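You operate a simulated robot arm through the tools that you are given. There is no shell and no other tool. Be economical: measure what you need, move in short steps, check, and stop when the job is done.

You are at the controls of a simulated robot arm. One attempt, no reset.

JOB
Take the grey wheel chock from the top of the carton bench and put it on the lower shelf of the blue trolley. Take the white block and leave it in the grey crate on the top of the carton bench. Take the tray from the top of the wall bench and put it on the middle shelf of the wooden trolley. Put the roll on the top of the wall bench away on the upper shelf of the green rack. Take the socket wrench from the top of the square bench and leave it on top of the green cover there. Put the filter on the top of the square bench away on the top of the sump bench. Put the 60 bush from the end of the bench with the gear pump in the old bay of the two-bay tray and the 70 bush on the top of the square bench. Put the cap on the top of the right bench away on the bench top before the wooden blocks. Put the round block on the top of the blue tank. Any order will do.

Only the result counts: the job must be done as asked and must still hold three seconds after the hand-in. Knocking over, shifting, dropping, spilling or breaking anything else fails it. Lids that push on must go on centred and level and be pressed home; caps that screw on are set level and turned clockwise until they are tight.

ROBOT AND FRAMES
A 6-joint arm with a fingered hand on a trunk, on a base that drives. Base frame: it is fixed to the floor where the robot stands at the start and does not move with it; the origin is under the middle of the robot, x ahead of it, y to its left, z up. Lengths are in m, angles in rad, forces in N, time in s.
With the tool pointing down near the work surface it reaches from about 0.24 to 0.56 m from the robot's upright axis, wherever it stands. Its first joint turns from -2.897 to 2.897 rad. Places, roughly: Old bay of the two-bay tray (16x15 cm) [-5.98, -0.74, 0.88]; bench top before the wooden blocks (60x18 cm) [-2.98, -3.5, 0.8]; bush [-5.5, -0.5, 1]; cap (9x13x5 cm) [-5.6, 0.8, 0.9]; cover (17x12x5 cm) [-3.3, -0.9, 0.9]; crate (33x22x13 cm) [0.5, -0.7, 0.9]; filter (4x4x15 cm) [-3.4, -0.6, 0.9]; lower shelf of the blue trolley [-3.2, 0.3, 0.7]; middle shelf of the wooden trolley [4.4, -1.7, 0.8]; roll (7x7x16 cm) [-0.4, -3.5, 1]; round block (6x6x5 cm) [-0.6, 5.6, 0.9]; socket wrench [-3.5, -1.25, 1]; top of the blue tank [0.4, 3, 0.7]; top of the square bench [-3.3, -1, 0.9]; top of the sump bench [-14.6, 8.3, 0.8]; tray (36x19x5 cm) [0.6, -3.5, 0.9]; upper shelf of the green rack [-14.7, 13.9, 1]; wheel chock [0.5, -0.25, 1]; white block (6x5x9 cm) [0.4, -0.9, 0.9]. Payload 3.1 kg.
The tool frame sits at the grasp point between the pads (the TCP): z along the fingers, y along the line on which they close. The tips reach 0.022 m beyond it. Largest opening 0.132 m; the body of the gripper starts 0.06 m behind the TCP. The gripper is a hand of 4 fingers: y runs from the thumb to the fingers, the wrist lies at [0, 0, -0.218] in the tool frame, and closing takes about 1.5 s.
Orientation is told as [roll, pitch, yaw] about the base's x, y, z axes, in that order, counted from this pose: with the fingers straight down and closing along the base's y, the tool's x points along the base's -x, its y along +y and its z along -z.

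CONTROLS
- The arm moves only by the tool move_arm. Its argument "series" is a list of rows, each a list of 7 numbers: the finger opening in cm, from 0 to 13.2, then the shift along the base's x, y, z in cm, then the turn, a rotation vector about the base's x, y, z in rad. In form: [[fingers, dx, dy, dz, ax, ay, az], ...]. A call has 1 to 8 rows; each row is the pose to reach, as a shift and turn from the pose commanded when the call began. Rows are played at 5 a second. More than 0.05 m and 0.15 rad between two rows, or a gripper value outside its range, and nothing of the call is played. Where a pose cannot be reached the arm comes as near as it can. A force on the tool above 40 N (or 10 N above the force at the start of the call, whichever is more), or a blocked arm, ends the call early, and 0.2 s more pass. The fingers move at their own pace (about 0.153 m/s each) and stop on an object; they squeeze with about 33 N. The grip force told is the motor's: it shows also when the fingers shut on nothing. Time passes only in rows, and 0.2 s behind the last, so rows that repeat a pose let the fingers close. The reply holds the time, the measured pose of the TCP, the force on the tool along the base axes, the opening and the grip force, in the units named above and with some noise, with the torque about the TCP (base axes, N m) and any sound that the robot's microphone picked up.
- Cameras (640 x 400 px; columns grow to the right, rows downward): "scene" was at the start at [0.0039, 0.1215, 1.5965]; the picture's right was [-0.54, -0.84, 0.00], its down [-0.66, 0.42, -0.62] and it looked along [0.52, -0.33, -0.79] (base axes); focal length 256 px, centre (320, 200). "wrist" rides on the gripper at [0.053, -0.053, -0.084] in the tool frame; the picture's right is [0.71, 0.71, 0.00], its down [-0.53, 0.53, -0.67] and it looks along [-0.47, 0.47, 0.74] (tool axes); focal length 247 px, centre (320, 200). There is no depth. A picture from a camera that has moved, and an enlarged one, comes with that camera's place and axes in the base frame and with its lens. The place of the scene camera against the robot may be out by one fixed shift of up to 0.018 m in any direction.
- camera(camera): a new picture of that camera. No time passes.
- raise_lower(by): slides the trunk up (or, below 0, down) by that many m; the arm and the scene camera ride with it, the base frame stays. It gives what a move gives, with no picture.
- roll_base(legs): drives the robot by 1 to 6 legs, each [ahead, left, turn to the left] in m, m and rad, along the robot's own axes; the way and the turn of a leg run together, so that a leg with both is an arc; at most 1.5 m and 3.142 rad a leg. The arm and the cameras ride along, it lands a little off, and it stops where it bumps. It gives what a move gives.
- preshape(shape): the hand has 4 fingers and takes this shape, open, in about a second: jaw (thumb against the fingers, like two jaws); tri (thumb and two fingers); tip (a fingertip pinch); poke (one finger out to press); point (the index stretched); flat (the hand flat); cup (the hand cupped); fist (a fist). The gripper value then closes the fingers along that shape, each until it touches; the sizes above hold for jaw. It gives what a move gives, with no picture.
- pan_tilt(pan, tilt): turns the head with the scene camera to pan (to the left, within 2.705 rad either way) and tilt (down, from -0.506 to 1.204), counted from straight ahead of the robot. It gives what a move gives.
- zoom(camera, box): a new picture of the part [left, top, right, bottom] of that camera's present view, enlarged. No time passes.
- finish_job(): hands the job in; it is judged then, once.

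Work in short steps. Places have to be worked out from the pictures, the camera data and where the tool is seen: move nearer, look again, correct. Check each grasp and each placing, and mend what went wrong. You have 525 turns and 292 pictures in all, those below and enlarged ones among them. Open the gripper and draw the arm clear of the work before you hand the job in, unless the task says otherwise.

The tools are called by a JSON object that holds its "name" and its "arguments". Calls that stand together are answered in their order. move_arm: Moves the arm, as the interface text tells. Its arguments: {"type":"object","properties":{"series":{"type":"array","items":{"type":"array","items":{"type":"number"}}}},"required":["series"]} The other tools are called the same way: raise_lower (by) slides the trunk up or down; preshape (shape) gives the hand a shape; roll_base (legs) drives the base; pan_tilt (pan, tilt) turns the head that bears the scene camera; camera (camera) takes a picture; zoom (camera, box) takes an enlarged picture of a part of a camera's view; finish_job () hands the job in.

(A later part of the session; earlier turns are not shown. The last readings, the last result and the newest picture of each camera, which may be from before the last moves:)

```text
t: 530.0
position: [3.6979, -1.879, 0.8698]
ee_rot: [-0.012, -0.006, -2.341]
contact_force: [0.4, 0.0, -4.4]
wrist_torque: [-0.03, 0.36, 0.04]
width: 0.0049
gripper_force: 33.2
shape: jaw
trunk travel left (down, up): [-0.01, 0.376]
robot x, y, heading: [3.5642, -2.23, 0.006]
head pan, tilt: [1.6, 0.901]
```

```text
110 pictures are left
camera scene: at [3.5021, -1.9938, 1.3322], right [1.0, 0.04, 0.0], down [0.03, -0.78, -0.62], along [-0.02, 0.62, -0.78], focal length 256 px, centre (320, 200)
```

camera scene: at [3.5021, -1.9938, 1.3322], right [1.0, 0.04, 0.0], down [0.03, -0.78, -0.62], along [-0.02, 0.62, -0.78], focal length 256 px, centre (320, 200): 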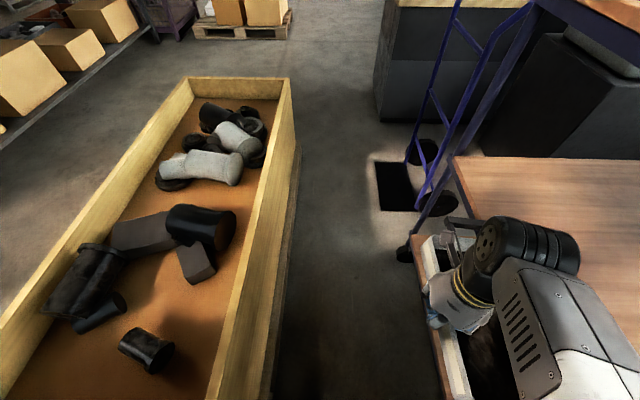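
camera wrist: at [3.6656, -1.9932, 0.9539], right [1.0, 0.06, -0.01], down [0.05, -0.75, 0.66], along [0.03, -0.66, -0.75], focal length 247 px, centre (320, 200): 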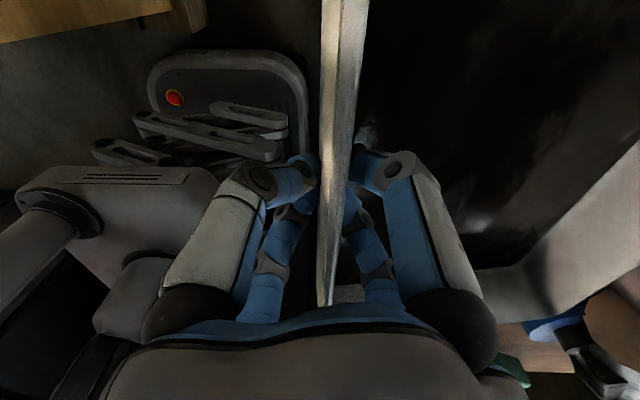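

The gap is 3.33–3.90 in x. I strafe north 0.28 m with a 3 cm east trim.

{"name": "roll_base", "arguments": {"legs": [[0.03, 0.28, 0]]}}

{"name": "camera", "arguments": {"camera": "scene"}}

```text
t: 531.9
position: [3.7215, -1.5983, 0.8694]
ee_rot: [-0.012, -0.006, -2.334]
contact_force: [-1.2, 0.5, -2.9]
wrist_torque: [-0.03, 0.42, 0.0]
width: 0.0046
gripper_force: 33.4
shape: jaw
trunk travel left (down, up): [-0.01, 0.376]
robot x, y, heading: [3.5925, -1.9519, 0.012]
head pan, tilt: [1.6, 0.901]
```

```text
109 pictures are left
camera scene: at [3.5266, -1.7135, 1.3321], right [1.0, 0.04, 0.0], down [0.03, -0.78, -0.62], along [-0.03, 0.62, -0.78], focal length 256 px, centre (320, 200)
```

scene: 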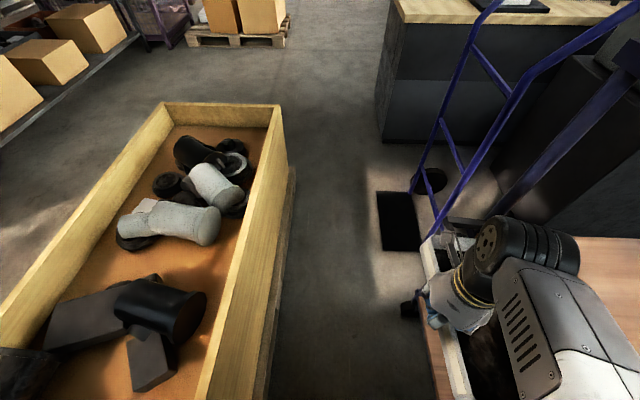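

It fits. Now I extend the tray over the shelf toward [3.93,-1.69].

{"name": "move_arm", "arguments": {"series": [[0, 2, -2, 0, 0, 0, 0], [0, 4, -4, 0, 0, 0, 0], [0, 7, -6, 0, 0, 0, 0], [0, 10, -8, 0, 0, 0, 0], [0, 13, -9, 0, 0, 0, 0]]}}

{"name": "pan_tilt", "arguments": {"pan": 0.7, "tilt": 0.8}}

{"name": "camera", "arguments": {"camera": "scene"}}

```text
t: 533.1
position: [3.8518, -1.6902, 0.8714]
ee_rot: [-0.015, -0.006, -2.336]
contact_force: [0.0, -0.3, -4.7]
wrist_torque: [-0.05, 0.38, 0.05]
width: 0.0047
gripper_force: 32.9
shape: jaw
trunk travel left (down, up): [-0.01, 0.376]
robot x, y, heading: [3.593, -1.9495, 0.015]
head pan, tilt: [1.6, 0.901]
```

```text
t: 534.3
position: [3.8525, -1.6905, 0.8698]
ee_rot: [-0.013, -0.007, -2.335]
contact_force: [0.2, 0.4, -3.6]
wrist_torque: [-0.05, 0.4, -0.02]
width: 0.0043
gripper_force: 32.9
shape: jaw
trunk travel left (down, up): [-0.01, 0.376]
robot x, y, heading: [3.59, -1.9504, 0.014]
head pan, tilt: [0.7, 0.799]
```

```text
108 pictures are left
camera scene: at [3.5909, -1.7367, 1.3401], right [0.66, -0.75, 0.0], down [-0.54, -0.47, -0.7], along [0.53, 0.46, -0.72], focal length 256 px, centre (320, 200)
```

scene: 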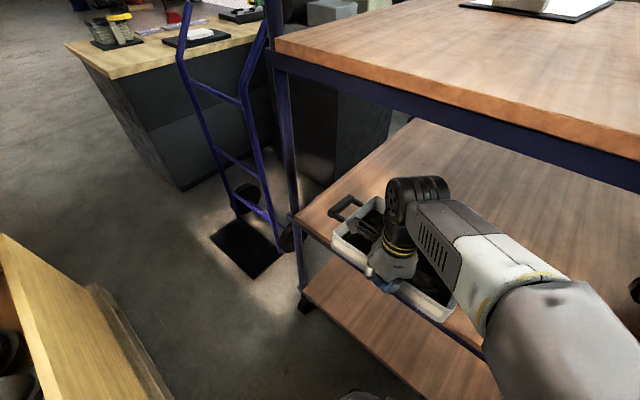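

No contact; the tray is over the shelf. I push in 6.5 cm more and then lower.

{"name": "move_arm", "arguments": {"series": [[0, 2, 0, 0, 0, 0, 0], [0, 4, 0, 0, 0, 0, 0], [0, 6, 0, -0.5, 0, 0, 0], [0, 7, 0, -1.5, 0, 0, 0], [0, 7, 0, -2.5, 0, 0, 0], [0, 7, 0, -3.5, 0, 0, 0]]}}

{"name": "camera", "arguments": {"camera": "scene"}}

{"name": "camera", "arguments": {"camera": "wrist"}}

```text
t: 535.7
position: [3.9215, -1.6907, 0.8358]
ee_rot: [-0.012, -0.005, -2.334]
contact_force: [0.2, -0.8, -3.7]
wrist_torque: [-0.02, 0.4, -0.01]
width: 0.0044
gripper_force: 33.3
shape: jaw
trunk travel left (down, up): [-0.01, 0.376]
robot x, y, heading: [3.5913, -1.952, 0.013]
head pan, tilt: [0.7, 0.799]
```

```text
107 pictures are left
camera scene: at [3.591, -1.7367, 1.3401], right [0.66, -0.76, 0.0], down [-0.54, -0.47, -0.7], along [0.53, 0.46, -0.72], focal length 256 px, centre (320, 200)
```

scene: 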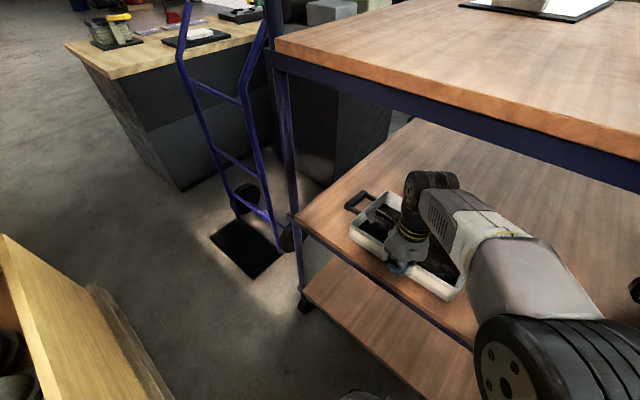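

```text
106 pictures are left
camera wrist: at [3.9206, -1.6162, 0.9197], right [1.0, 0.02, -0.01], down [0.02, -0.75, 0.66], along [0.0, -0.66, -0.75], focal length 247 px, centre (320, 200)
```

wrist: 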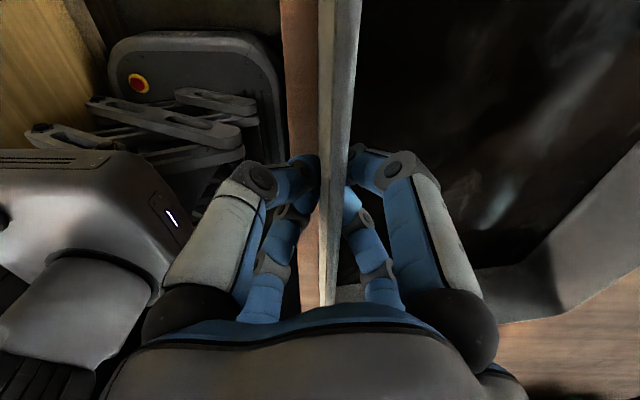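

The tray's near wall is inside the shelf edge. Lowering to contact.

{"name": "move_arm", "arguments": {"series": [[0, 0.5, 0, -0.5, 0, 0, 0], [0, 0.5, 0, -1, 0, 0, 0], [0, 0.5, 0, -1.5, 0, 0, 0], [0, 0.5, 0, -2, 0, 0, 0]]}}

```text
t: 536.7
position: [3.9278, -1.6888, 0.8165]
ee_rot: [-0.013, -0.005, -2.334]
contact_force: [-1.1, 0.9, -1.5]
wrist_torque: [0.02, 0.0, -0.03]
width: 0.0047
gripper_force: 32.6
shape: jaw
trunk travel left (down, up): [-0.01, 0.376]
robot x, y, heading: [3.5882, -1.9483, 0.015]
head pan, tilt: [0.7, 0.799]
```

The far side now rests (torque gone). A bit further until the near side rests.

{"name": "move_arm", "arguments": {"series": [[0, 0, 0, -0.3, 0, 0, 0], [0, 0, 0, -0.6, 0, 0, 0], [0, 0, 0, -0.9, 0, 0, 0]]}}

```text
t: 537.5
position: [3.9269, -1.6872, 0.8045]
ee_rot: [-0.012, -0.005, -2.335]
contact_force: [1.1, 0.6, -1.8]
wrist_torque: [0.04, -0.12, -0.04]
width: 0.0043
gripper_force: 33.0
shape: jaw
trunk travel left (down, up): [-0.01, 0.376]
robot x, y, heading: [3.5949, -1.9522, 0.014]
head pan, tilt: [0.7, 0.799]
```

{"name": "move_arm", "arguments": {"series": [[0, 0, 0, -0.3, 0, 0, 0], [0, 0, 0, -0.6, 0, 0, 0], [0, 0, 0, -0.9, 0, 0, 0]]}}

```text
t: 538.2
position: [3.9271, -1.689, 0.8043]
ee_rot: [-0.012, 0.01, -2.334]
contact_force: [-6.3, -4.7, 15.2]
wrist_torque: [-0.06, 0.14, -0.07]
width: 0.0052
gripper_force: 32.5
shape: jaw
trunk travel left (down, up): [-0.01, 0.376]
robot x, y, heading: [3.5941, -1.9495, 0.016]
head pan, tilt: [0.7, 0.799]
stopped in row 3: the force on the tool passed its limit at 44 N (the readings are from after the stop); the commanded pose is now the measured one
```

Tray rests on the shelf. Open, rise 4 cm, and retract.

{"name": "move_arm", "arguments": {"series": [[3, 0, 0, 0.2, 0, 0, 0], [6, 0, 0, 0.3, 0, 0, 0], [9, 0, 0, 0.5, 0, 0, 0], [9, 0, 0, 2.5, 0, 0, 0], [9, -0.5, 0, 5, 0, 0, 0], [9, -4, 0, 6, 0, 0, 0], [9, -8, 0, 6, 0, 0, 0], [9, -12, 0, 6, 0, 0, 0]]}}

{"name": "camera", "arguments": {"camera": "scene"}}

```text
t: 540.0
position: [3.8092, -1.6876, 0.8641]
ee_rot: [-0.012, 0.006, -2.336]
contact_force: [-0.1, 0.1, 0.3]
wrist_torque: [-0.03, 0.01, 0.0]
width: 0.0894
gripper_force: 0.0
shape: jaw
trunk travel left (down, up): [-0.01, 0.376]
robot x, y, heading: [3.5911, -1.9492, 0.017]
head pan, tilt: [0.7, 0.799]
```

```text
105 pictures are left
camera scene: at [3.5903, -1.7371, 1.3402], right [0.66, -0.76, 0.0], down [-0.54, -0.47, -0.7], along [0.53, 0.46, -0.72], focal length 256 px, centre (320, 200)
```

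scene: 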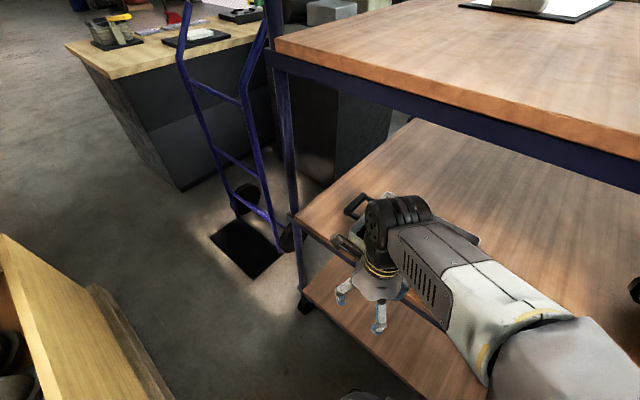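

I retract further and check the tray.

{"name": "move_arm", "arguments": {"series": [[9, -4, -1, 1, 0, 0, 0], [9, -8, -2, 2, 0, 0, 0], [9, -12, -3, 4, 0, 0, 0]]}}

{"name": "roll_base", "arguments": {"legs": [[0, -0.45, 0]]}}

{"name": "camera", "arguments": {"camera": "scene"}}

```text
t: 540.9
position: [3.6871, -1.7183, 0.9025]
ee_rot: [-0.015, 0.005, -2.334]
contact_force: [-0.2, -0.1, 0.9]
wrist_torque: [-0.01, 0.02, -0.01]
width: 0.0896
gripper_force: 0.0
shape: jaw
trunk travel left (down, up): [-0.01, 0.376]
robot x, y, heading: [3.596, -1.9518, 0.014]
head pan, tilt: [0.7, 0.799]
```

```text
t: 543.6
position: [3.6941, -2.1723, 0.9024]
ee_rot: [-0.012, 0.008, -2.334]
contact_force: [-0.7, -0.2, -0.5]
wrist_torque: [0.0, -0.04, -0.03]
width: 0.0894
gripper_force: 0.1
shape: jaw
trunk travel left (down, up): [-0.01, 0.376]
robot x, y, heading: [3.6008, -2.409, 0.011]
head pan, tilt: [0.7, 0.799]
```

```text
104 pictures are left
camera scene: at [3.5972, -2.1915, 1.3403], right [0.66, -0.76, 0.0], down [-0.54, -0.47, -0.7], along [0.53, 0.46, -0.72], focal length 256 px, centre (320, 200)
```

scene: 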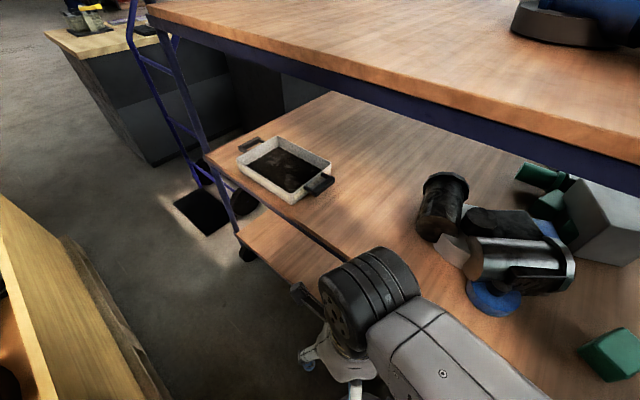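

Tray placed on the middle shelf. Next the roll: raise trunk, reverse along the lane to x≈-0.35 and turn to the wall bench.

{"name": "raise_lower", "arguments": {"by": 0.27}}

{"name": "roll_base", "arguments": {"legs": [[-1.3, -0.03, 0], [-1.3, -0.12, 0], [-1.35, -0.05, 0], [0, 0, -1.57]]}}

{"name": "pan_tilt", "arguments": {"pan": 0.1, "tilt": 0.65}}

{"name": "camera", "arguments": {"camera": "scene"}}

```text
t: 546.3
position: [3.6947, -2.171, 1.1724]
ee_rot: [-0.014, 0.007, -2.335]
contact_force: [0.6, -0.5, 0.8]
wrist_torque: [0.01, 0.01, 0.0]
width: 0.0895
gripper_force: 0.2
shape: jaw
trunk travel left (down, up): [-0.28, 0.106]
robot x, y, heading: [3.6002, -2.404, 0.012]
head pan, tilt: [0.7, 0.799]
```

```text
t: 569.1
position: [-0.0904, -2.8523, 1.1722]
ee_rot: [-0.012, 0.007, 2.436]
contact_force: [-0.2, -0.2, -0.2]
wrist_torque: [-0.01, 0.0, 0.01]
width: 0.0897
gripper_force: 0.0
shape: jaw
trunk travel left (down, up): [-0.28, 0.106]
robot x, y, heading: [-0.3314, -2.7708, -1.501]
head pan, tilt: [0.7, 0.799]
```

```text
t: 570.1
position: [-0.0902, -2.8517, 1.1724]
ee_rot: [-0.013, 0.008, 2.434]
contact_force: [-0.4, -0.5, -0.3]
wrist_torque: [0.0, 0.03, 0.01]
width: 0.0898
gripper_force: 0.0
shape: jaw
trunk travel left (down, up): [-0.28, 0.106]
robot x, y, heading: [-0.3297, -2.771, -1.501]
head pan, tilt: [0.099, 0.649]
```

```text
103 pictures are left
camera scene: at [-0.1709, -2.7698, 1.6222], right [-0.99, -0.17, 0.0], down [-0.1, 0.6, -0.8], along [0.14, -0.78, -0.6], focal length 256 px, centre (320, 200)
```

scene: 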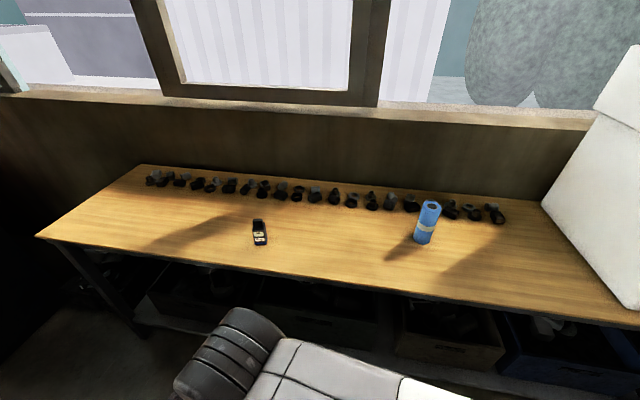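

The roll stands at ≈[-0.46,-3.55], top ≈1.03. I drive up 0.22 m and move over it with the jaw open.

{"name": "roll_base", "arguments": {"legs": [[0.22, -0.05, -0.07]]}}

{"name": "move_arm", "arguments": {"series": [[13.2, -4, -2, 1, 0, 0, 0], [13.2, -8, -4, 2, 0, 0, 0], [13.2, -12, -6, 3, 0, 0, 0], [13.2, -16, -8, 3, 0, 0, 0], [13.2, -20, -10, 3, 0, 0, 0], [13.2, -24, -12, 3, 0, 0, 0], [13.2, -28, -14, 3, 0, 0, 0], [13.2, -31, -17, 3, 0, 0, 0]]}}

{"name": "camera", "arguments": {"camera": "wrist"}}

{"name": "camera", "arguments": {"camera": "scene"}}

```text
t: 571.8
position: [-0.1374, -3.084, 1.1728]
ee_rot: [-0.013, 0.007, 2.37]
contact_force: [-0.6, 0.0, 0.2]
wrist_torque: [0.03, -0.03, 0.0]
width: 0.0897
gripper_force: 0.0
shape: jaw
trunk travel left (down, up): [-0.28, 0.106]
robot x, y, heading: [-0.3678, -2.9859, -1.565]
head pan, tilt: [0.099, 0.649]
```

```text
t: 573.6
position: [-0.4474, -3.2557, 1.2024]
ee_rot: [-0.015, 0.004, 2.371]
contact_force: [0.0, -0.6, -0.2]
wrist_torque: [0.03, 0.02, -0.02]
width: 0.1319
gripper_force: 0.0
shape: jaw
trunk travel left (down, up): [-0.28, 0.106]
robot x, y, heading: [-0.3703, -2.9901, -1.565]
head pan, tilt: [0.099, 0.649]
```

```text
102 pictures are left
camera wrist: at [-0.3741, -3.2561, 1.2869], right [0.01, -1.0, -0.01], down [-0.75, -0.01, 0.66], along [-0.66, -0.01, -0.75], focal length 247 px, centre (320, 200)
```

wrist: 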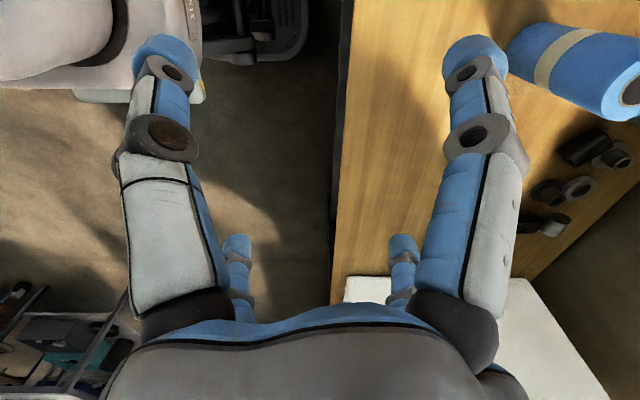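

```text
101 pictures are left
camera scene: at [-0.2138, -2.9978, 1.6223], right [-0.99, -0.11, 0.0], down [-0.06, 0.6, -0.8], along [0.08, -0.79, -0.61], focal length 256 px, centre (320, 200)
```

scene: 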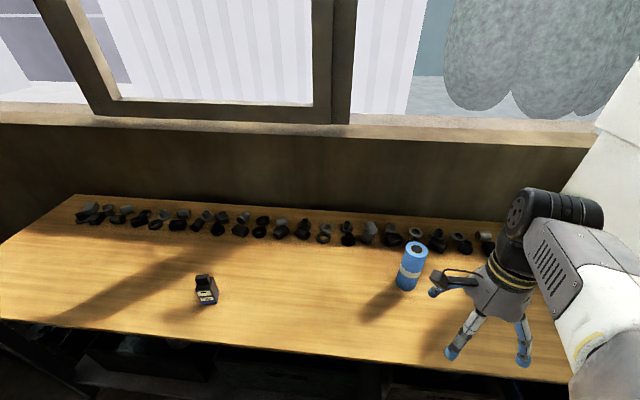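

Roll top at [-0.45,-3.56]. I drive 6 cm closer and move the hand over it.

{"name": "roll_base", "arguments": {"legs": [[0.07, 0, 0]]}}

{"name": "move_arm", "arguments": {"series": [[13.2, 0, -4, 0, 0, 0, 0], [13.2, 0, -8, 0, 0, 0, 0], [13.2, 0, -12, -1, 0, 0, 0], [13.2, 0, -16, -2, 0, 0, 0], [13.2, 0, -20, -3, 0, 0, 0], [13.2, 0, -23, -4, 0, 0, 0]]}}

{"name": "camera", "arguments": {"camera": "wrist"}}

```text
t: 574.8
position: [-0.4447, -3.3186, 1.202]
ee_rot: [-0.012, 0.006, 2.373]
contact_force: [-0.3, 1.3, -0.5]
wrist_torque: [-0.05, 0.0, 0.01]
width: 0.132
gripper_force: 0.0
shape: jaw
trunk travel left (down, up): [-0.28, 0.106]
robot x, y, heading: [-0.3699, -3.0513, -1.562]
head pan, tilt: [0.099, 0.649]
stopped in leg 1: the robot was blocked; the commanded pose is now the measured one
```

```text
t: 576.2
position: [-0.4448, -3.5525, 1.161]
ee_rot: [-0.015, 0.005, 2.371]
contact_force: [-0.1, 0.4, 0.3]
wrist_torque: [0.03, -0.02, -0.01]
width: 0.1315
gripper_force: 0.0
shape: jaw
trunk travel left (down, up): [-0.28, 0.106]
robot x, y, heading: [-0.3693, -3.0462, -1.561]
head pan, tilt: [0.099, 0.649]
```

```text
100 pictures are left
camera wrist: at [-0.372, -3.5524, 1.2467], right [0.02, -1.0, -0.01], down [-0.75, -0.02, 0.66], along [-0.66, -0.01, -0.75], focal length 247 px, centre (320, 200)
```

wrist: 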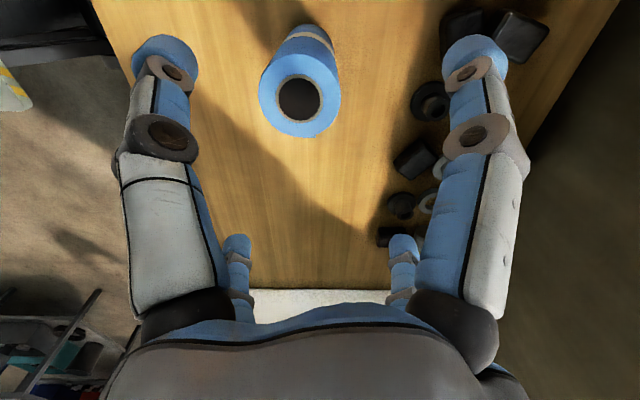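

Roll top centre [-0.447,-3.535]. Descend to z≈0.985 around it and close.

{"name": "move_arm", "arguments": {"series": [[13.2, 0, 1.7, -4, 0, 0, 0], [13.2, 0, 1.7, -8, 0, 0, 0], [13.2, 0, 1.7, -12, 0, 0, 0], [13.2, 0, 1.7, -15, 0, 0, 0], [13.2, 0, 1.7, -17.5, 0, 0, 0]]}}

{"name": "move_arm", "arguments": {"series": [[10, 0, 0, 0, 0, 0, 0], [8, 0, 0, 0, 0, 0, 0], [6, 0, 0, 0, 0, 0, 0], [0, 0, 0, 0, 0, 0, 0], [0, 0, 0, 0, 0, 0, 0], [0, 0, 0, 0, 0, 0, 0]]}}

{"name": "camera", "arguments": {"camera": "wrist"}}

```text
t: 577.4
position: [-0.4423, -3.5363, 1.0037]
ee_rot: [0.001, 0.022, 2.373]
contact_force: [4.6, 2.8, 16.7]
wrist_torque: [-0.12, -0.18, 0.04]
width: 0.1317
gripper_force: 0.1
shape: jaw
trunk travel left (down, up): [-0.28, 0.106]
robot x, y, heading: [-0.3677, -3.05, -1.563]
head pan, tilt: [0.099, 0.649]
stopped in row 5: the force on the tool passed its limit at 58 N (the readings are from after the stop); the commanded pose is now the measured one
```

```text
t: 578.8
position: [-0.4452, -3.5362, 1.0044]
ee_rot: [0.003, 0.021, 2.372]
contact_force: [-10.7, -3.0, 35.4]
wrist_torque: [-0.03, 1.94, 0.13]
width: 0.0498
gripper_force: 33.1
shape: jaw
trunk travel left (down, up): [-0.28, 0.106]
robot x, y, heading: [-0.3679, -3.053, -1.561]
head pan, tilt: [0.099, 0.649]
```

```text
99 pictures are left
camera wrist: at [-0.3722, -3.5343, 1.0886], right [0.02, -1.0, 0.02], down [-0.75, 0.0, 0.66], along [-0.66, -0.03, -0.75], focal length 247 px, centre (320, 200)
```

wrist: 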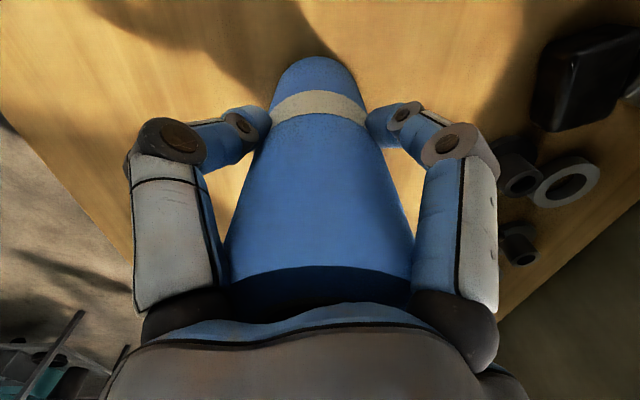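

Palm touched the roll's top; gripped. I relax upward slightly and lift.

{"name": "move_arm", "arguments": {"series": [[0, 0, 0, 0.5, 0, 0, 0], [0, 0, 0, 1.5, 0, 0, 0], [0, 0, 0, 3.5, 0, 0, 0], [0, 0, 0, 6, 0, 0, 0]]}}

{"name": "camera", "arguments": {"camera": "wrist"}}

{"name": "zoom", "arguments": {"camera": "scene", "box": [330, 190, 530, 330]}}

```text
t: 579.8
position: [-0.444, -3.5387, 1.0611]
ee_rot: [-0.004, 0.02, 2.374]
contact_force: [-0.3, -0.4, -1.9]
wrist_torque: [0.0, 0.05, -0.01]
width: 0.0477
gripper_force: 33.4
shape: jaw
trunk travel left (down, up): [-0.28, 0.106]
robot x, y, heading: [-0.367, -3.0486, -1.562]
head pan, tilt: [0.099, 0.649]
```

```text
98 pictures are left
camera wrist: at [-0.3705, -3.5366, 1.146], right [0.02, -1.0, 0.01], down [-0.75, -0.01, 0.66], along [-0.66, -0.02, -0.75], focal length 247 px, centre (320, 200)
```

wrist: 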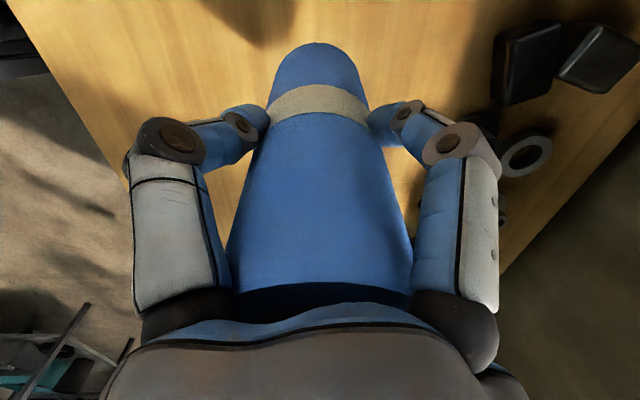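

```text
2.86 times, centred on (430, 260) of scene
camera zoom: at [-0.2121, -3.0605, 1.6222], right [-0.99, -0.11, 0.0], down [-0.07, 0.6, -0.8], along [0.09, -0.79, -0.6], focal length 731 px, centre (6, 29)
```

zoom: 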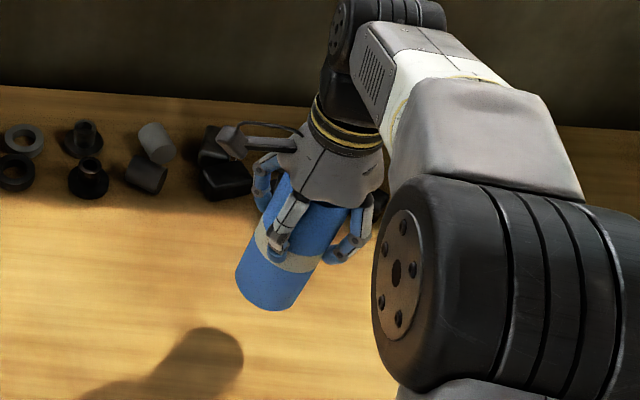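

Roll held firmly against the palm. I raise, retract, and travel west along the wall lane, then north up the x≈-4.3 lane.

{"name": "move_arm", "arguments": {"series": [[0, 0, 0, 4, 0, 0, 0], [0, 0, 0, 8, 0, 0, 0], [0, 0, 4, 10, 0, 0, 0], [0, 0, 8.5, 11, 0, 0, 0], [0, 0, 13, 12, 0, 0, 0], [0, 1, 17, 12, 0, 0, 0]]}}

{"name": "roll_base", "arguments": {"legs": [[-0.38, 0, 0], [0, -1.3, 0], [0, -1.3, 0], [0, -1.3, 0]]}}

{"name": "roll_base", "arguments": {"legs": [[0, 0, 3.13], [1.3, 0, 0], [1.3, 0, 0], [1.2, 0, 0]]}}

{"name": "pan_tilt", "arguments": {"pan": 0.3, "tilt": 0.2}}

{"name": "camera", "arguments": {"camera": "scene"}}

```text
t: 581.1
position: [-0.4314, -3.3671, 1.1799]
ee_rot: [-0.002, 0.019, 2.373]
contact_force: [-0.5, -0.3, -1.4]
wrist_torque: [-0.04, 0.01, 0.0]
width: 0.0473
gripper_force: 32.6
shape: jaw
trunk travel left (down, up): [-0.28, 0.106]
robot x, y, heading: [-0.3654, -3.051, -1.566]
head pan, tilt: [0.099, 0.649]
```

```text
t: 602.4
position: [-4.4127, -3.0753, 1.1807]
ee_rot: [-0.003, 0.02, 2.423]
contact_force: [-0.9, 0.5, -1.2]
wrist_torque: [-0.02, 0.0, 0.01]
width: 0.0478
gripper_force: 33.2
shape: jaw
trunk travel left (down, up): [-0.28, 0.106]
robot x, y, heading: [-4.3653, -2.7549, -1.515]
head pan, tilt: [0.099, 0.649]
```

```text
t: 627.7
position: [-4.4268, 1.3026, 1.1792]
ee_rot: [-0.002, 0.02, -0.746]
contact_force: [-0.1, 0.0, -2.2]
wrist_torque: [0.02, -0.03, 0.01]
width: 0.047
gripper_force: 32.7
shape: jaw
trunk travel left (down, up): [-0.28, 0.106]
robot x, y, heading: [-4.4825, 0.9824, 1.607]
head pan, tilt: [0.099, 0.649]
```

```text
t: 628.6
position: [-4.4259, 1.3016, 1.1795]
ee_rot: [-0.002, 0.019, -0.746]
contact_force: [-0.3, 1.1, -0.8]
wrist_torque: [0.02, -0.04, 0.0]
width: 0.0471
gripper_force: 33.1
shape: jaw
trunk travel left (down, up): [-0.28, 0.106]
robot x, y, heading: [-4.4787, 0.979, 1.605]
head pan, tilt: [0.3, 0.201]
```

```text
96 pictures are left
camera scene: at [-4.6575, 1.0188, 1.6632], right [0.95, 0.33, 0.0], down [0.07, -0.19, -0.98], along [-0.32, 0.93, -0.2], focal length 256 px, centre (320, 200)
```

scene: 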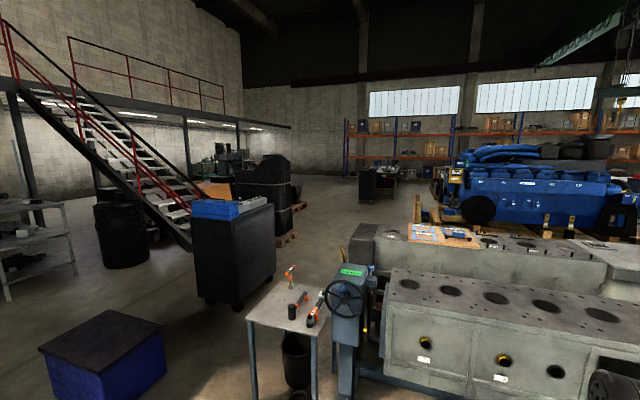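

I see a passage northwest between the blue box and the small tool table. I move to (-5.9,1.6) and look ahead.

{"name": "roll_base", "arguments": {"legs": [[0.6, 0, -0.035], [0, 1.4, 0]]}}

{"name": "pan_tilt", "arguments": {"pan": 0.1, "tilt": 0.4}}

{"name": "camera", "arguments": {"camera": "scene"}}

```text
t: 638.4
position: [-5.8037, 1.8665, 1.1811]
ee_rot: [-0.001, 0.019, -0.729]
contact_force: [0.6, -0.3, -1.8]
wrist_torque: [0.02, -0.03, -0.01]
width: 0.0472
gripper_force: 33.4
shape: jaw
trunk travel left (down, up): [-0.28, 0.106]
robot x, y, heading: [-5.8536, 1.5439, 1.619]
head pan, tilt: [0.3, 0.201]
```

```text
t: 639.2
position: [-5.804, 1.8651, 1.179]
ee_rot: [-0.003, 0.019, -0.73]
contact_force: [0.0, 0.4, -2.0]
wrist_torque: [0.0, -0.01, 0.02]
width: 0.0471
gripper_force: 33.3
shape: jaw
trunk travel left (down, up): [-0.28, 0.106]
robot x, y, heading: [-5.855, 1.543, 1.624]
head pan, tilt: [0.099, 0.4]
```

```text
95 pictures are left
camera scene: at [-6.012, 1.5833, 1.6448], right [0.99, 0.15, 0.0], down [0.06, -0.38, -0.92], along [-0.14, 0.91, -0.39], focal length 256 px, centre (320, 200)
```

scene: 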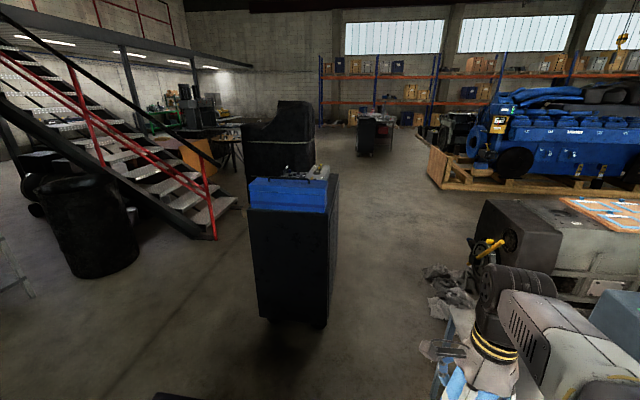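

Right corridor (between cabinet x≈-6.1 and table x≈-5.46) is ~0.65 m wide. I align heading and go carefully.

{"name": "roll_base", "arguments": {"legs": [[0, -0.05, -0.052], [0.75, 0, 0]]}}

{"name": "pan_tilt", "arguments": {"pan": 0.0, "tilt": 0.75}}

{"name": "camera", "arguments": {"camera": "scene"}}

```text
t: 643.9
position: [-5.7282, 2.6044, 1.18]
ee_rot: [-0.002, 0.017, -0.81]
contact_force: [0.0, -0.9, -1.2]
wrist_torque: [0.0, -0.02, -0.03]
width: 0.0474
gripper_force: 33.2
shape: jaw
trunk travel left (down, up): [-0.28, 0.106]
robot x, y, heading: [-5.8038, 2.2855, 1.538]
head pan, tilt: [0.099, 0.4]
stopped in leg 2: the robot was blocked; the commanded pose is now the measured one
```

```text
t: 644.7
position: [-5.7279, 2.6043, 1.1793]
ee_rot: [-0.003, 0.018, -0.81]
contact_force: [0.0, -0.6, -1.3]
wrist_torque: [0.01, -0.03, 0.01]
width: 0.0473
gripper_force: 33.1
shape: jaw
trunk travel left (down, up): [-0.28, 0.106]
robot x, y, heading: [-5.805, 2.2914, 1.539]
head pan, tilt: [0.0, 0.75]
```

```text
94 pictures are left
camera scene: at [-5.95, 2.3294, 1.6137], right [1.0, -0.03, 0.0], down [-0.02, -0.68, -0.73], along [0.02, 0.73, -0.68], focal length 256 px, centre (320, 200)
```

scene: 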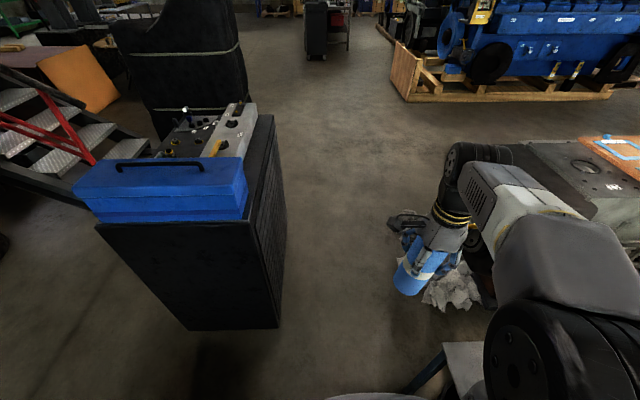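

Blocked by the tool-table's leg. I take the other way: back to y≈1.42, slide west south of the blue box to x≈-7.15, then north past the cabinet's left.

{"name": "roll_base", "arguments": {"legs": [[-0.87, 0, 0.03], [0, 0.7, 0], [0, 0.65, 0]]}}

{"name": "pan_tilt", "arguments": {"pan": 0.0, "tilt": 0.4}}

{"name": "camera", "arguments": {"camera": "scene"}}

```text
t: 655.9
position: [-7.0804, 1.7306, 1.1788]
ee_rot: [-0.001, 0.017, -0.755]
contact_force: [-0.7, -0.4, -1.2]
wrist_torque: [-0.01, -0.01, 0.0]
width: 0.0474
gripper_force: 33.2
shape: jaw
trunk travel left (down, up): [-0.28, 0.106]
robot x, y, heading: [-7.1406, 1.4132, 1.595]
head pan, tilt: [0.0, 0.75]
```

```text
t: 656.7
position: [-7.0794, 1.7311, 1.1796]
ee_rot: [-0.003, 0.018, -0.757]
contact_force: [-0.5, 0.0, -2.0]
wrist_torque: [0.03, 0.02, -0.01]
width: 0.0475
gripper_force: 33.0
shape: jaw
trunk travel left (down, up): [-0.28, 0.106]
robot x, y, heading: [-7.1375, 1.4099, 1.59]
head pan, tilt: [0.0, 0.4]
```

```text
93 pictures are left
camera scene: at [-7.287, 1.4545, 1.6447], right [1.0, 0.02, 0.0], down [0.01, -0.39, -0.92], along [-0.02, 0.92, -0.39], focal length 256 px, centre (320, 200)
```

scene: 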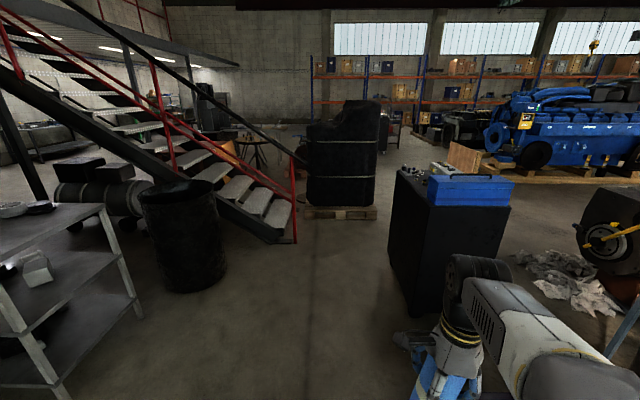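

Clear: pass between stairs foot (x≈-7.65) and cabinet (x≈-6.63), then east between cabinet and black pallet, then north.

{"name": "roll_base", "arguments": {"legs": [[0, 0, -0.02], [1.36, 0, 0], [1.36, 0, 0], [0, -1.4, 0], [1.3, 0, 0]]}}

{"name": "pan_tilt", "arguments": {"pan": 0.8, "tilt": 0.25}}

{"name": "camera", "arguments": {"camera": "scene"}}

```text
t: 683.0
position: [-5.6689, 5.7658, 1.1796]
ee_rot: [-0.003, 0.016, -0.785]
contact_force: [0.1, -1.0, -1.9]
wrist_torque: [-0.01, -0.02, -0.02]
width: 0.0478
gripper_force: 33.1
shape: jaw
trunk travel left (down, up): [-0.28, 0.106]
robot x, y, heading: [-5.7382, 5.4497, 1.563]
head pan, tilt: [0.0, 0.4]
```

```text
t: 684.1
position: [-5.6686, 5.7656, 1.1802]
ee_rot: [-0.004, 0.019, -0.788]
contact_force: [-0.2, 0.2, -2.4]
wrist_torque: [0.01, -0.03, 0.0]
width: 0.0478
gripper_force: 33.6
shape: jaw
trunk travel left (down, up): [-0.28, 0.106]
robot x, y, heading: [-5.7336, 5.4472, 1.565]
head pan, tilt: [0.799, 0.25]
```

```text
92 pictures are left
camera scene: at [-5.9507, 5.4681, 1.6587], right [0.7, 0.71, 0.0], down [0.18, -0.17, -0.97], along [-0.69, 0.68, -0.25], focal length 256 px, centre (320, 200)
```

scene: 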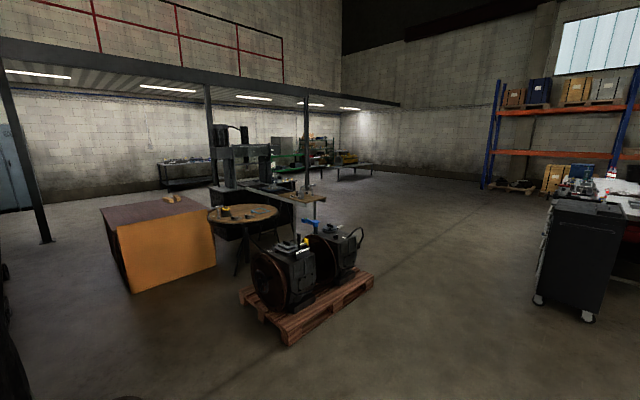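

Open hall ahead: the green shelving is under the mezzanine edge, straight in this view. I steer between the gearbox pallet and the tool cart and head NW.

{"name": "roll_base", "arguments": {"legs": [[0, 0, 0.35], [1.5, 0, 0], [1.5, 0, 0], [0, 0, 0.612], [1.5, 0, 0], [1.5, 0, 0]]}}

{"name": "pan_tilt", "arguments": {"pan": 0.0, "tilt": 0.15}}

{"name": "camera", "arguments": {"camera": "scene"}}

```text
t: 715.2
position: [-9.5054, 10.0852, 1.1793]
ee_rot: [-0.004, 0.017, 0.187]
contact_force: [-0.3, -0.4, -2.0]
wrist_torque: [-0.01, 0.01, 0.0]
width: 0.0476
gripper_force: 32.8
shape: jaw
trunk travel left (down, up): [-0.28, 0.106]
robot x, y, heading: [-9.2796, 9.8533, 2.533]
head pan, tilt: [0.799, 0.25]
```

```text
t: 716.3
position: [-9.5053, 10.0846, 1.1795]
ee_rot: [-0.003, 0.02, 0.186]
contact_force: [-0.3, -0.3, -1.7]
wrist_torque: [-0.01, 0.01, -0.03]
width: 0.0477
gripper_force: 33.1
shape: jaw
trunk travel left (down, up): [-0.28, 0.106]
robot x, y, heading: [-9.2825, 9.8505, 2.535]
head pan, tilt: [0.0, 0.15]
```

```text
91 pictures are left
camera scene: at [-9.3918, 9.7615, 1.668], right [0.57, 0.82, 0.0], down [0.12, -0.09, -0.99], along [-0.81, 0.56, -0.15], focal length 256 px, centre (320, 200)
```

scene: 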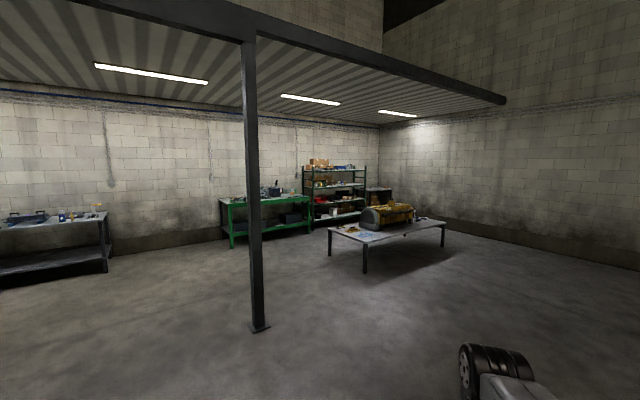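

I see the green bench and green rack against the far wall, a table with a yellow motor at left-front, and a post. I route between post and table toward (-13.5,11.6).

{"name": "roll_base", "arguments": {"legs": [[1.5, 0, 0], [1.43, 0, 0], [0, 0, 0.57], [1.3, 0, 0], [0.45, 0, 0]]}}

{"name": "pan_tilt", "arguments": {"pan": -0.7, "tilt": 0.4}}

{"name": "camera", "arguments": {"camera": "scene"}}

```text
t: 740.1
position: [-13.5211, 12.1212, 1.1801]
ee_rot: [-0.003, 0.018, 0.603]
contact_force: [-0.6, 0.0, -2.0]
wrist_torque: [0.04, 0.02, 0.0]
width: 0.0477
gripper_force: 33.3
shape: jaw
trunk travel left (down, up): [-0.28, 0.106]
robot x, y, heading: [-13.2191, 11.9976, 2.954]
head pan, tilt: [0.0, 0.15]
```

```text
t: 741.2
position: [-13.5208, 12.1196, 1.1795]
ee_rot: [-0.004, 0.019, 0.606]
contact_force: [-0.9, -0.1, -1.8]
wrist_torque: [0.04, 0.0, 0.01]
width: 0.0479
gripper_force: 33.1
shape: jaw
trunk travel left (down, up): [-0.28, 0.106]
robot x, y, heading: [-13.218, 11.996, 2.953]
head pan, tilt: [-0.7, 0.4]
```

```text
90 pictures are left
camera scene: at [-13.2456, 11.9261, 1.6448], right [0.77, 0.63, 0.0], down [0.25, -0.3, -0.92], along [-0.58, 0.71, -0.39], focal length 256 px, centre (320, 200)
```

scene: 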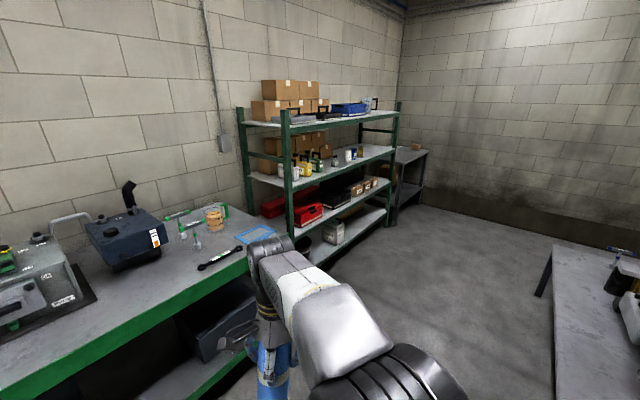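

The rack's shelf at ≈1.03 is the "upper" one (top board ≈1.44). I go in front of it for a frontal view.

{"name": "roll_base", "arguments": {"legs": [[0.1, 0, 0.19], [0, -1.0, 0], [0, -0.9, 0]]}}

{"name": "pan_tilt", "arguments": {"pan": 0.1, "tilt": 0.35}}

{"name": "camera", "arguments": {"camera": "scene"}}

```text
t: 751.3
position: [-13.5776, 13.9505, 1.1799]
ee_rot: [-0.003, 0.02, 0.745]
contact_force: [-0.1, -0.1, -3.0]
wrist_torque: [0.01, -0.01, 0.04]
width: 0.0477
gripper_force: 32.7
shape: jaw
trunk travel left (down, up): [-0.28, 0.106]
robot x, y, heading: [-13.2653, 13.873, 3.1]
head pan, tilt: [-0.7, 0.4]
```

```text
t: 752.5
position: [-13.5771, 13.9512, 1.1794]
ee_rot: [-0.004, 0.019, 0.748]
contact_force: [-0.2, -0.4, -2.3]
wrist_torque: [0.0, 0.02, 0.02]
width: 0.0478
gripper_force: 32.7
shape: jaw
trunk travel left (down, up): [-0.28, 0.106]
robot x, y, heading: [-13.2611, 13.8755, 3.092]
head pan, tilt: [0.099, 0.351]
```

```text
89 pictures are left
camera scene: at [-13.3011, 13.7301, 1.6493], right [-0.05, 1.0, 0.0], down [0.34, 0.02, -0.94], along [-0.94, -0.05, -0.34], focal length 256 px, centre (320, 200)
```

scene: 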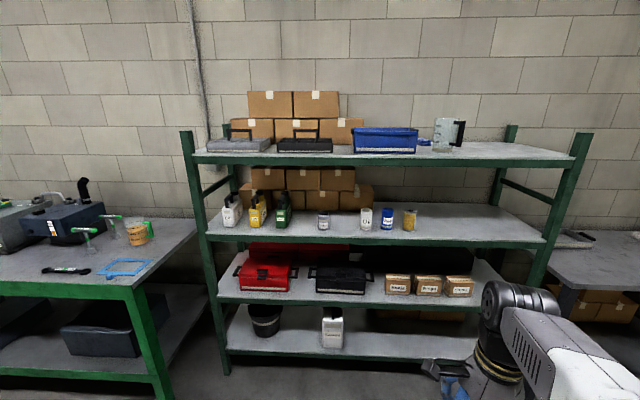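

Second shelf (z≈0.99) is free at y≈14.3–14.75. With an 18° tilt the wrist stays outside the rack and the roll will settle upright. I drive to (-13.98,14.45).

{"name": "roll_base", "arguments": {"legs": [[0, -0.56, 0.045], [0.68, 0, 0]]}}

{"name": "pan_tilt", "arguments": {"pan": 0.1, "tilt": 0.5}}

{"name": "camera", "arguments": {"camera": "scene"}}

```text
t: 759.0
position: [-14.2626, 14.473, 1.1792]
ee_rot: [-0.004, 0.018, 0.824]
contact_force: [1.7, 1.6, -2.1]
wrist_torque: [0.04, 0.04, -0.03]
width: 0.0477
gripper_force: 33.2
shape: jaw
trunk travel left (down, up): [-0.28, 0.106]
robot x, y, heading: [-13.9395, 14.4167, -3.111]
head pan, tilt: [0.099, 0.351]
```

```text
t: 759.8
position: [-14.2609, 14.4722, 1.1788]
ee_rot: [-0.002, 0.019, 0.822]
contact_force: [-0.5, 0.3, -1.9]
wrist_torque: [0.03, 0.02, 0.03]
width: 0.0479
gripper_force: 32.9
shape: jaw
trunk travel left (down, up): [-0.28, 0.106]
robot x, y, heading: [-13.9373, 14.4125, -3.109]
head pan, tilt: [0.099, 0.499]
```

```text
88 pictures are left
camera scene: at [-13.9661, 14.2735, 1.6356], right [-0.13, 0.99, 0.0], down [0.47, 0.06, -0.88], along [-0.87, -0.11, -0.48], focal length 256 px, centre (320, 200)
```

scene: 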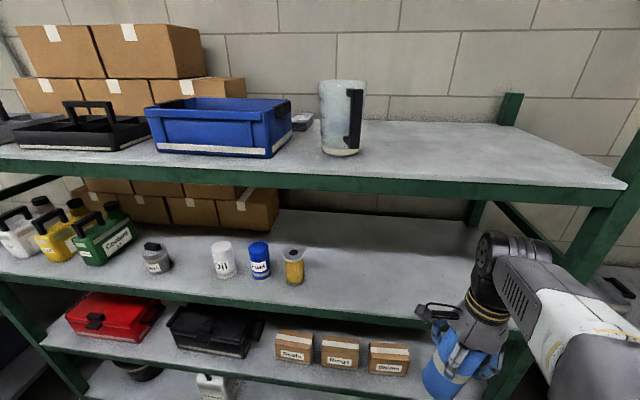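

Shelf z≈0.975, front x≈-14.47. I tilt 18° here, then drive forward 0.13 m.

{"name": "move_arm", "arguments": {"series": [[0, 0, 0.5, 0, 0, 0.1, 0], [0, 0, 1, 0, 0, 0.2, 0], [0, 0, 1.5, 0, 0, 0.3, 0]]}}

{"name": "roll_base", "arguments": {"legs": [[0.13, 0, 0]]}}

{"name": "camera", "arguments": {"camera": "scene"}}

{"name": "camera", "arguments": {"camera": "wrist"}}

```text
t: 760.5
position: [-14.2613, 14.4874, 1.1804]
ee_rot: [0.223, 0.223, 0.849]
contact_force: [-0.2, -0.4, -0.9]
wrist_torque: [0.02, -0.01, 0.0]
width: 0.0477
gripper_force: 33.3
shape: jaw
trunk travel left (down, up): [-0.28, 0.106]
robot x, y, heading: [-13.9435, 14.4182, -3.112]
head pan, tilt: [0.099, 0.499]
```

```text
t: 761.8
position: [-14.3927, 14.4817, 1.1785]
ee_rot: [0.219, 0.22, 0.852]
contact_force: [-0.3, 0.2, -2.0]
wrist_torque: [-0.01, -0.04, -0.01]
width: 0.0477
gripper_force: 32.9
shape: jaw
trunk travel left (down, up): [-0.28, 0.106]
robot x, y, heading: [-14.0731, 14.4119, -3.104]
head pan, tilt: [0.099, 0.499]
```

```text
87 pictures are left
camera scene: at [-14.0968, 14.269, 1.6356], right [-0.13, 0.99, 0.0], down [0.48, 0.06, -0.88], along [-0.87, -0.12, -0.48], focal length 256 px, centre (320, 200)
```

scene: 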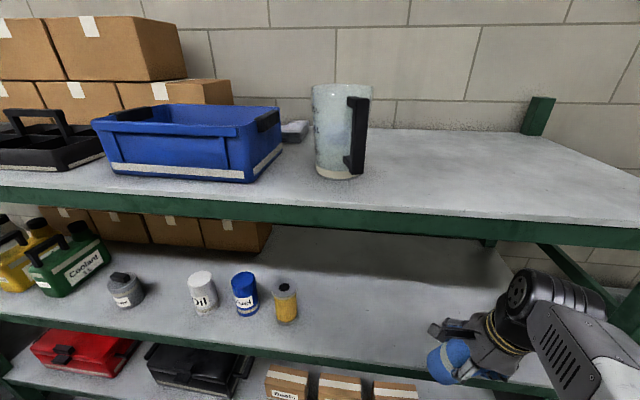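

```text
86 pictures are left
camera wrist: at [-14.3644, 14.4066, 1.2595], right [-0.95, -0.04, 0.3], down [0.17, 0.75, 0.63], along [-0.26, 0.66, -0.71], focal length 247 px, centre (320, 200)
```

wrist: 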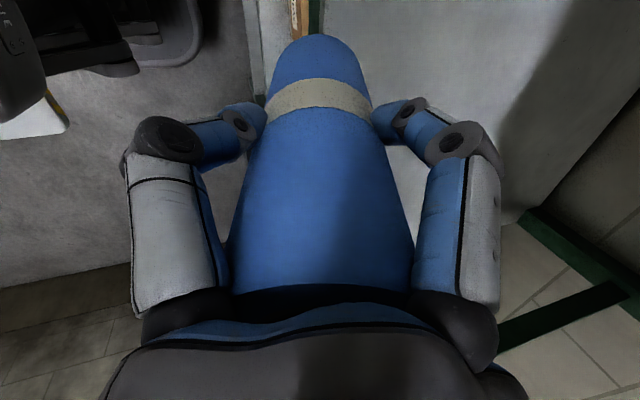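

Front edge refined to x≈-14.455. I move 7 cm further in and lower gently.

{"name": "move_arm", "arguments": {"series": [[0, -2.5, 0, 0, 0, 0, 0], [0, -5, 0, 0, 0, 0, 0], [0, -7.5, 0, -1, 0, 0, 0], [0, -7.5, 0, -3, 0, 0, 0], [0, -7.5, 0, -5, 0, 0, 0], [0, -7.5, 0, -6, 0, 0, 0]]}}

{"name": "camera", "arguments": {"camera": "wrist"}}

```text
t: 763.0
position: [-14.4681, 14.4812, 1.1471]
ee_rot: [0.244, 0.232, 0.857]
contact_force: [8.8, -0.3, 22.9]
wrist_torque: [-0.22, -0.95, 0.02]
width: 0.0491
gripper_force: 32.9
shape: jaw
trunk travel left (down, up): [-0.28, 0.106]
robot x, y, heading: [-14.0709, 14.4124, -3.107]
head pan, tilt: [0.099, 0.499]
stopped in row 5: the force on the tool passed its limit at 57 N (the readings are from after the stop); the commanded pose is now the measured one
```

```text
85 pictures are left
camera wrist: at [-14.4391, 14.4067, 1.2266], right [-0.94, -0.04, 0.33], down [0.19, 0.75, 0.63], along [-0.27, 0.66, -0.7], focal length 247 px, centre (320, 200)
```

wrist: 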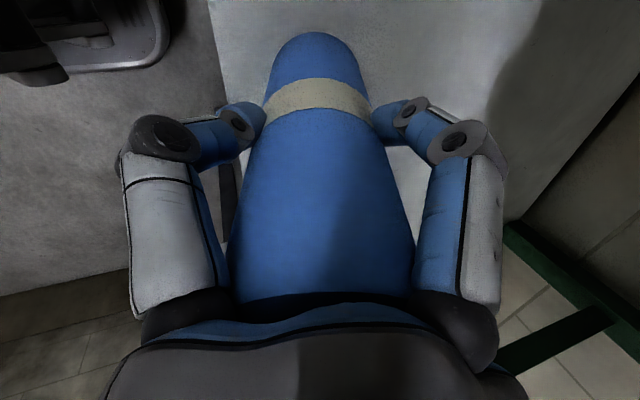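

Near rim of the roll touches the shelf (z≈1.005) as expected. I ease off 3 mm and open so it settles upright within the finger cage.

{"name": "move_arm", "arguments": {"series": [[0, 0, 0, 0.3, 0, 0, 0], [8, 0, 0, 0.3, 0, 0, 0], [9, 0, 0, 0.3, 0, 0, 0], [10, 0, 0, 0.3, 0, 0, 0], [11.5, 0, 0, 0.3, 0, 0, 0], [13.2, 0, 0, 0.3, 0, 0, 0], [13.2, 0, 0, 0.3, 0, 0, 0]]}}

{"name": "camera", "arguments": {"camera": "wrist"}}

{"name": "camera", "arguments": {"camera": "scene"}}

```text
t: 764.6
position: [-14.4705, 14.4812, 1.1469]
ee_rot: [0.239, 0.231, 0.857]
contact_force: [-0.3, 0.8, -0.8]
wrist_torque: [0.02, 0.0, 0.02]
width: 0.132
gripper_force: 0.2
shape: jaw
trunk travel left (down, up): [-0.28, 0.106]
robot x, y, heading: [-14.0677, 14.4148, -3.106]
head pan, tilt: [0.099, 0.499]
```

```text
84 pictures are left
camera wrist: at [-14.441, 14.4071, 1.2272], right [-0.95, -0.04, 0.32], down [0.18, 0.75, 0.63], along [-0.27, 0.66, -0.7], focal length 247 px, centre (320, 200)
```

wrist: 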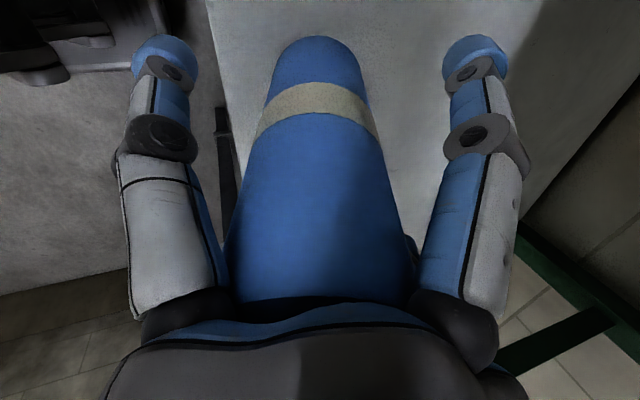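

```text
83 pictures are left
camera scene: at [-14.0953, 14.2691, 1.6356], right [-0.13, 0.99, 0.0], down [0.47, 0.06, -0.88], along [-0.87, -0.12, -0.48], focal length 256 px, centre (320, 200)
```

scene: 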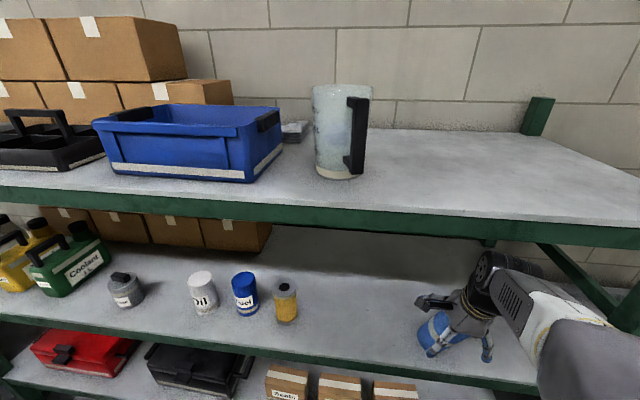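

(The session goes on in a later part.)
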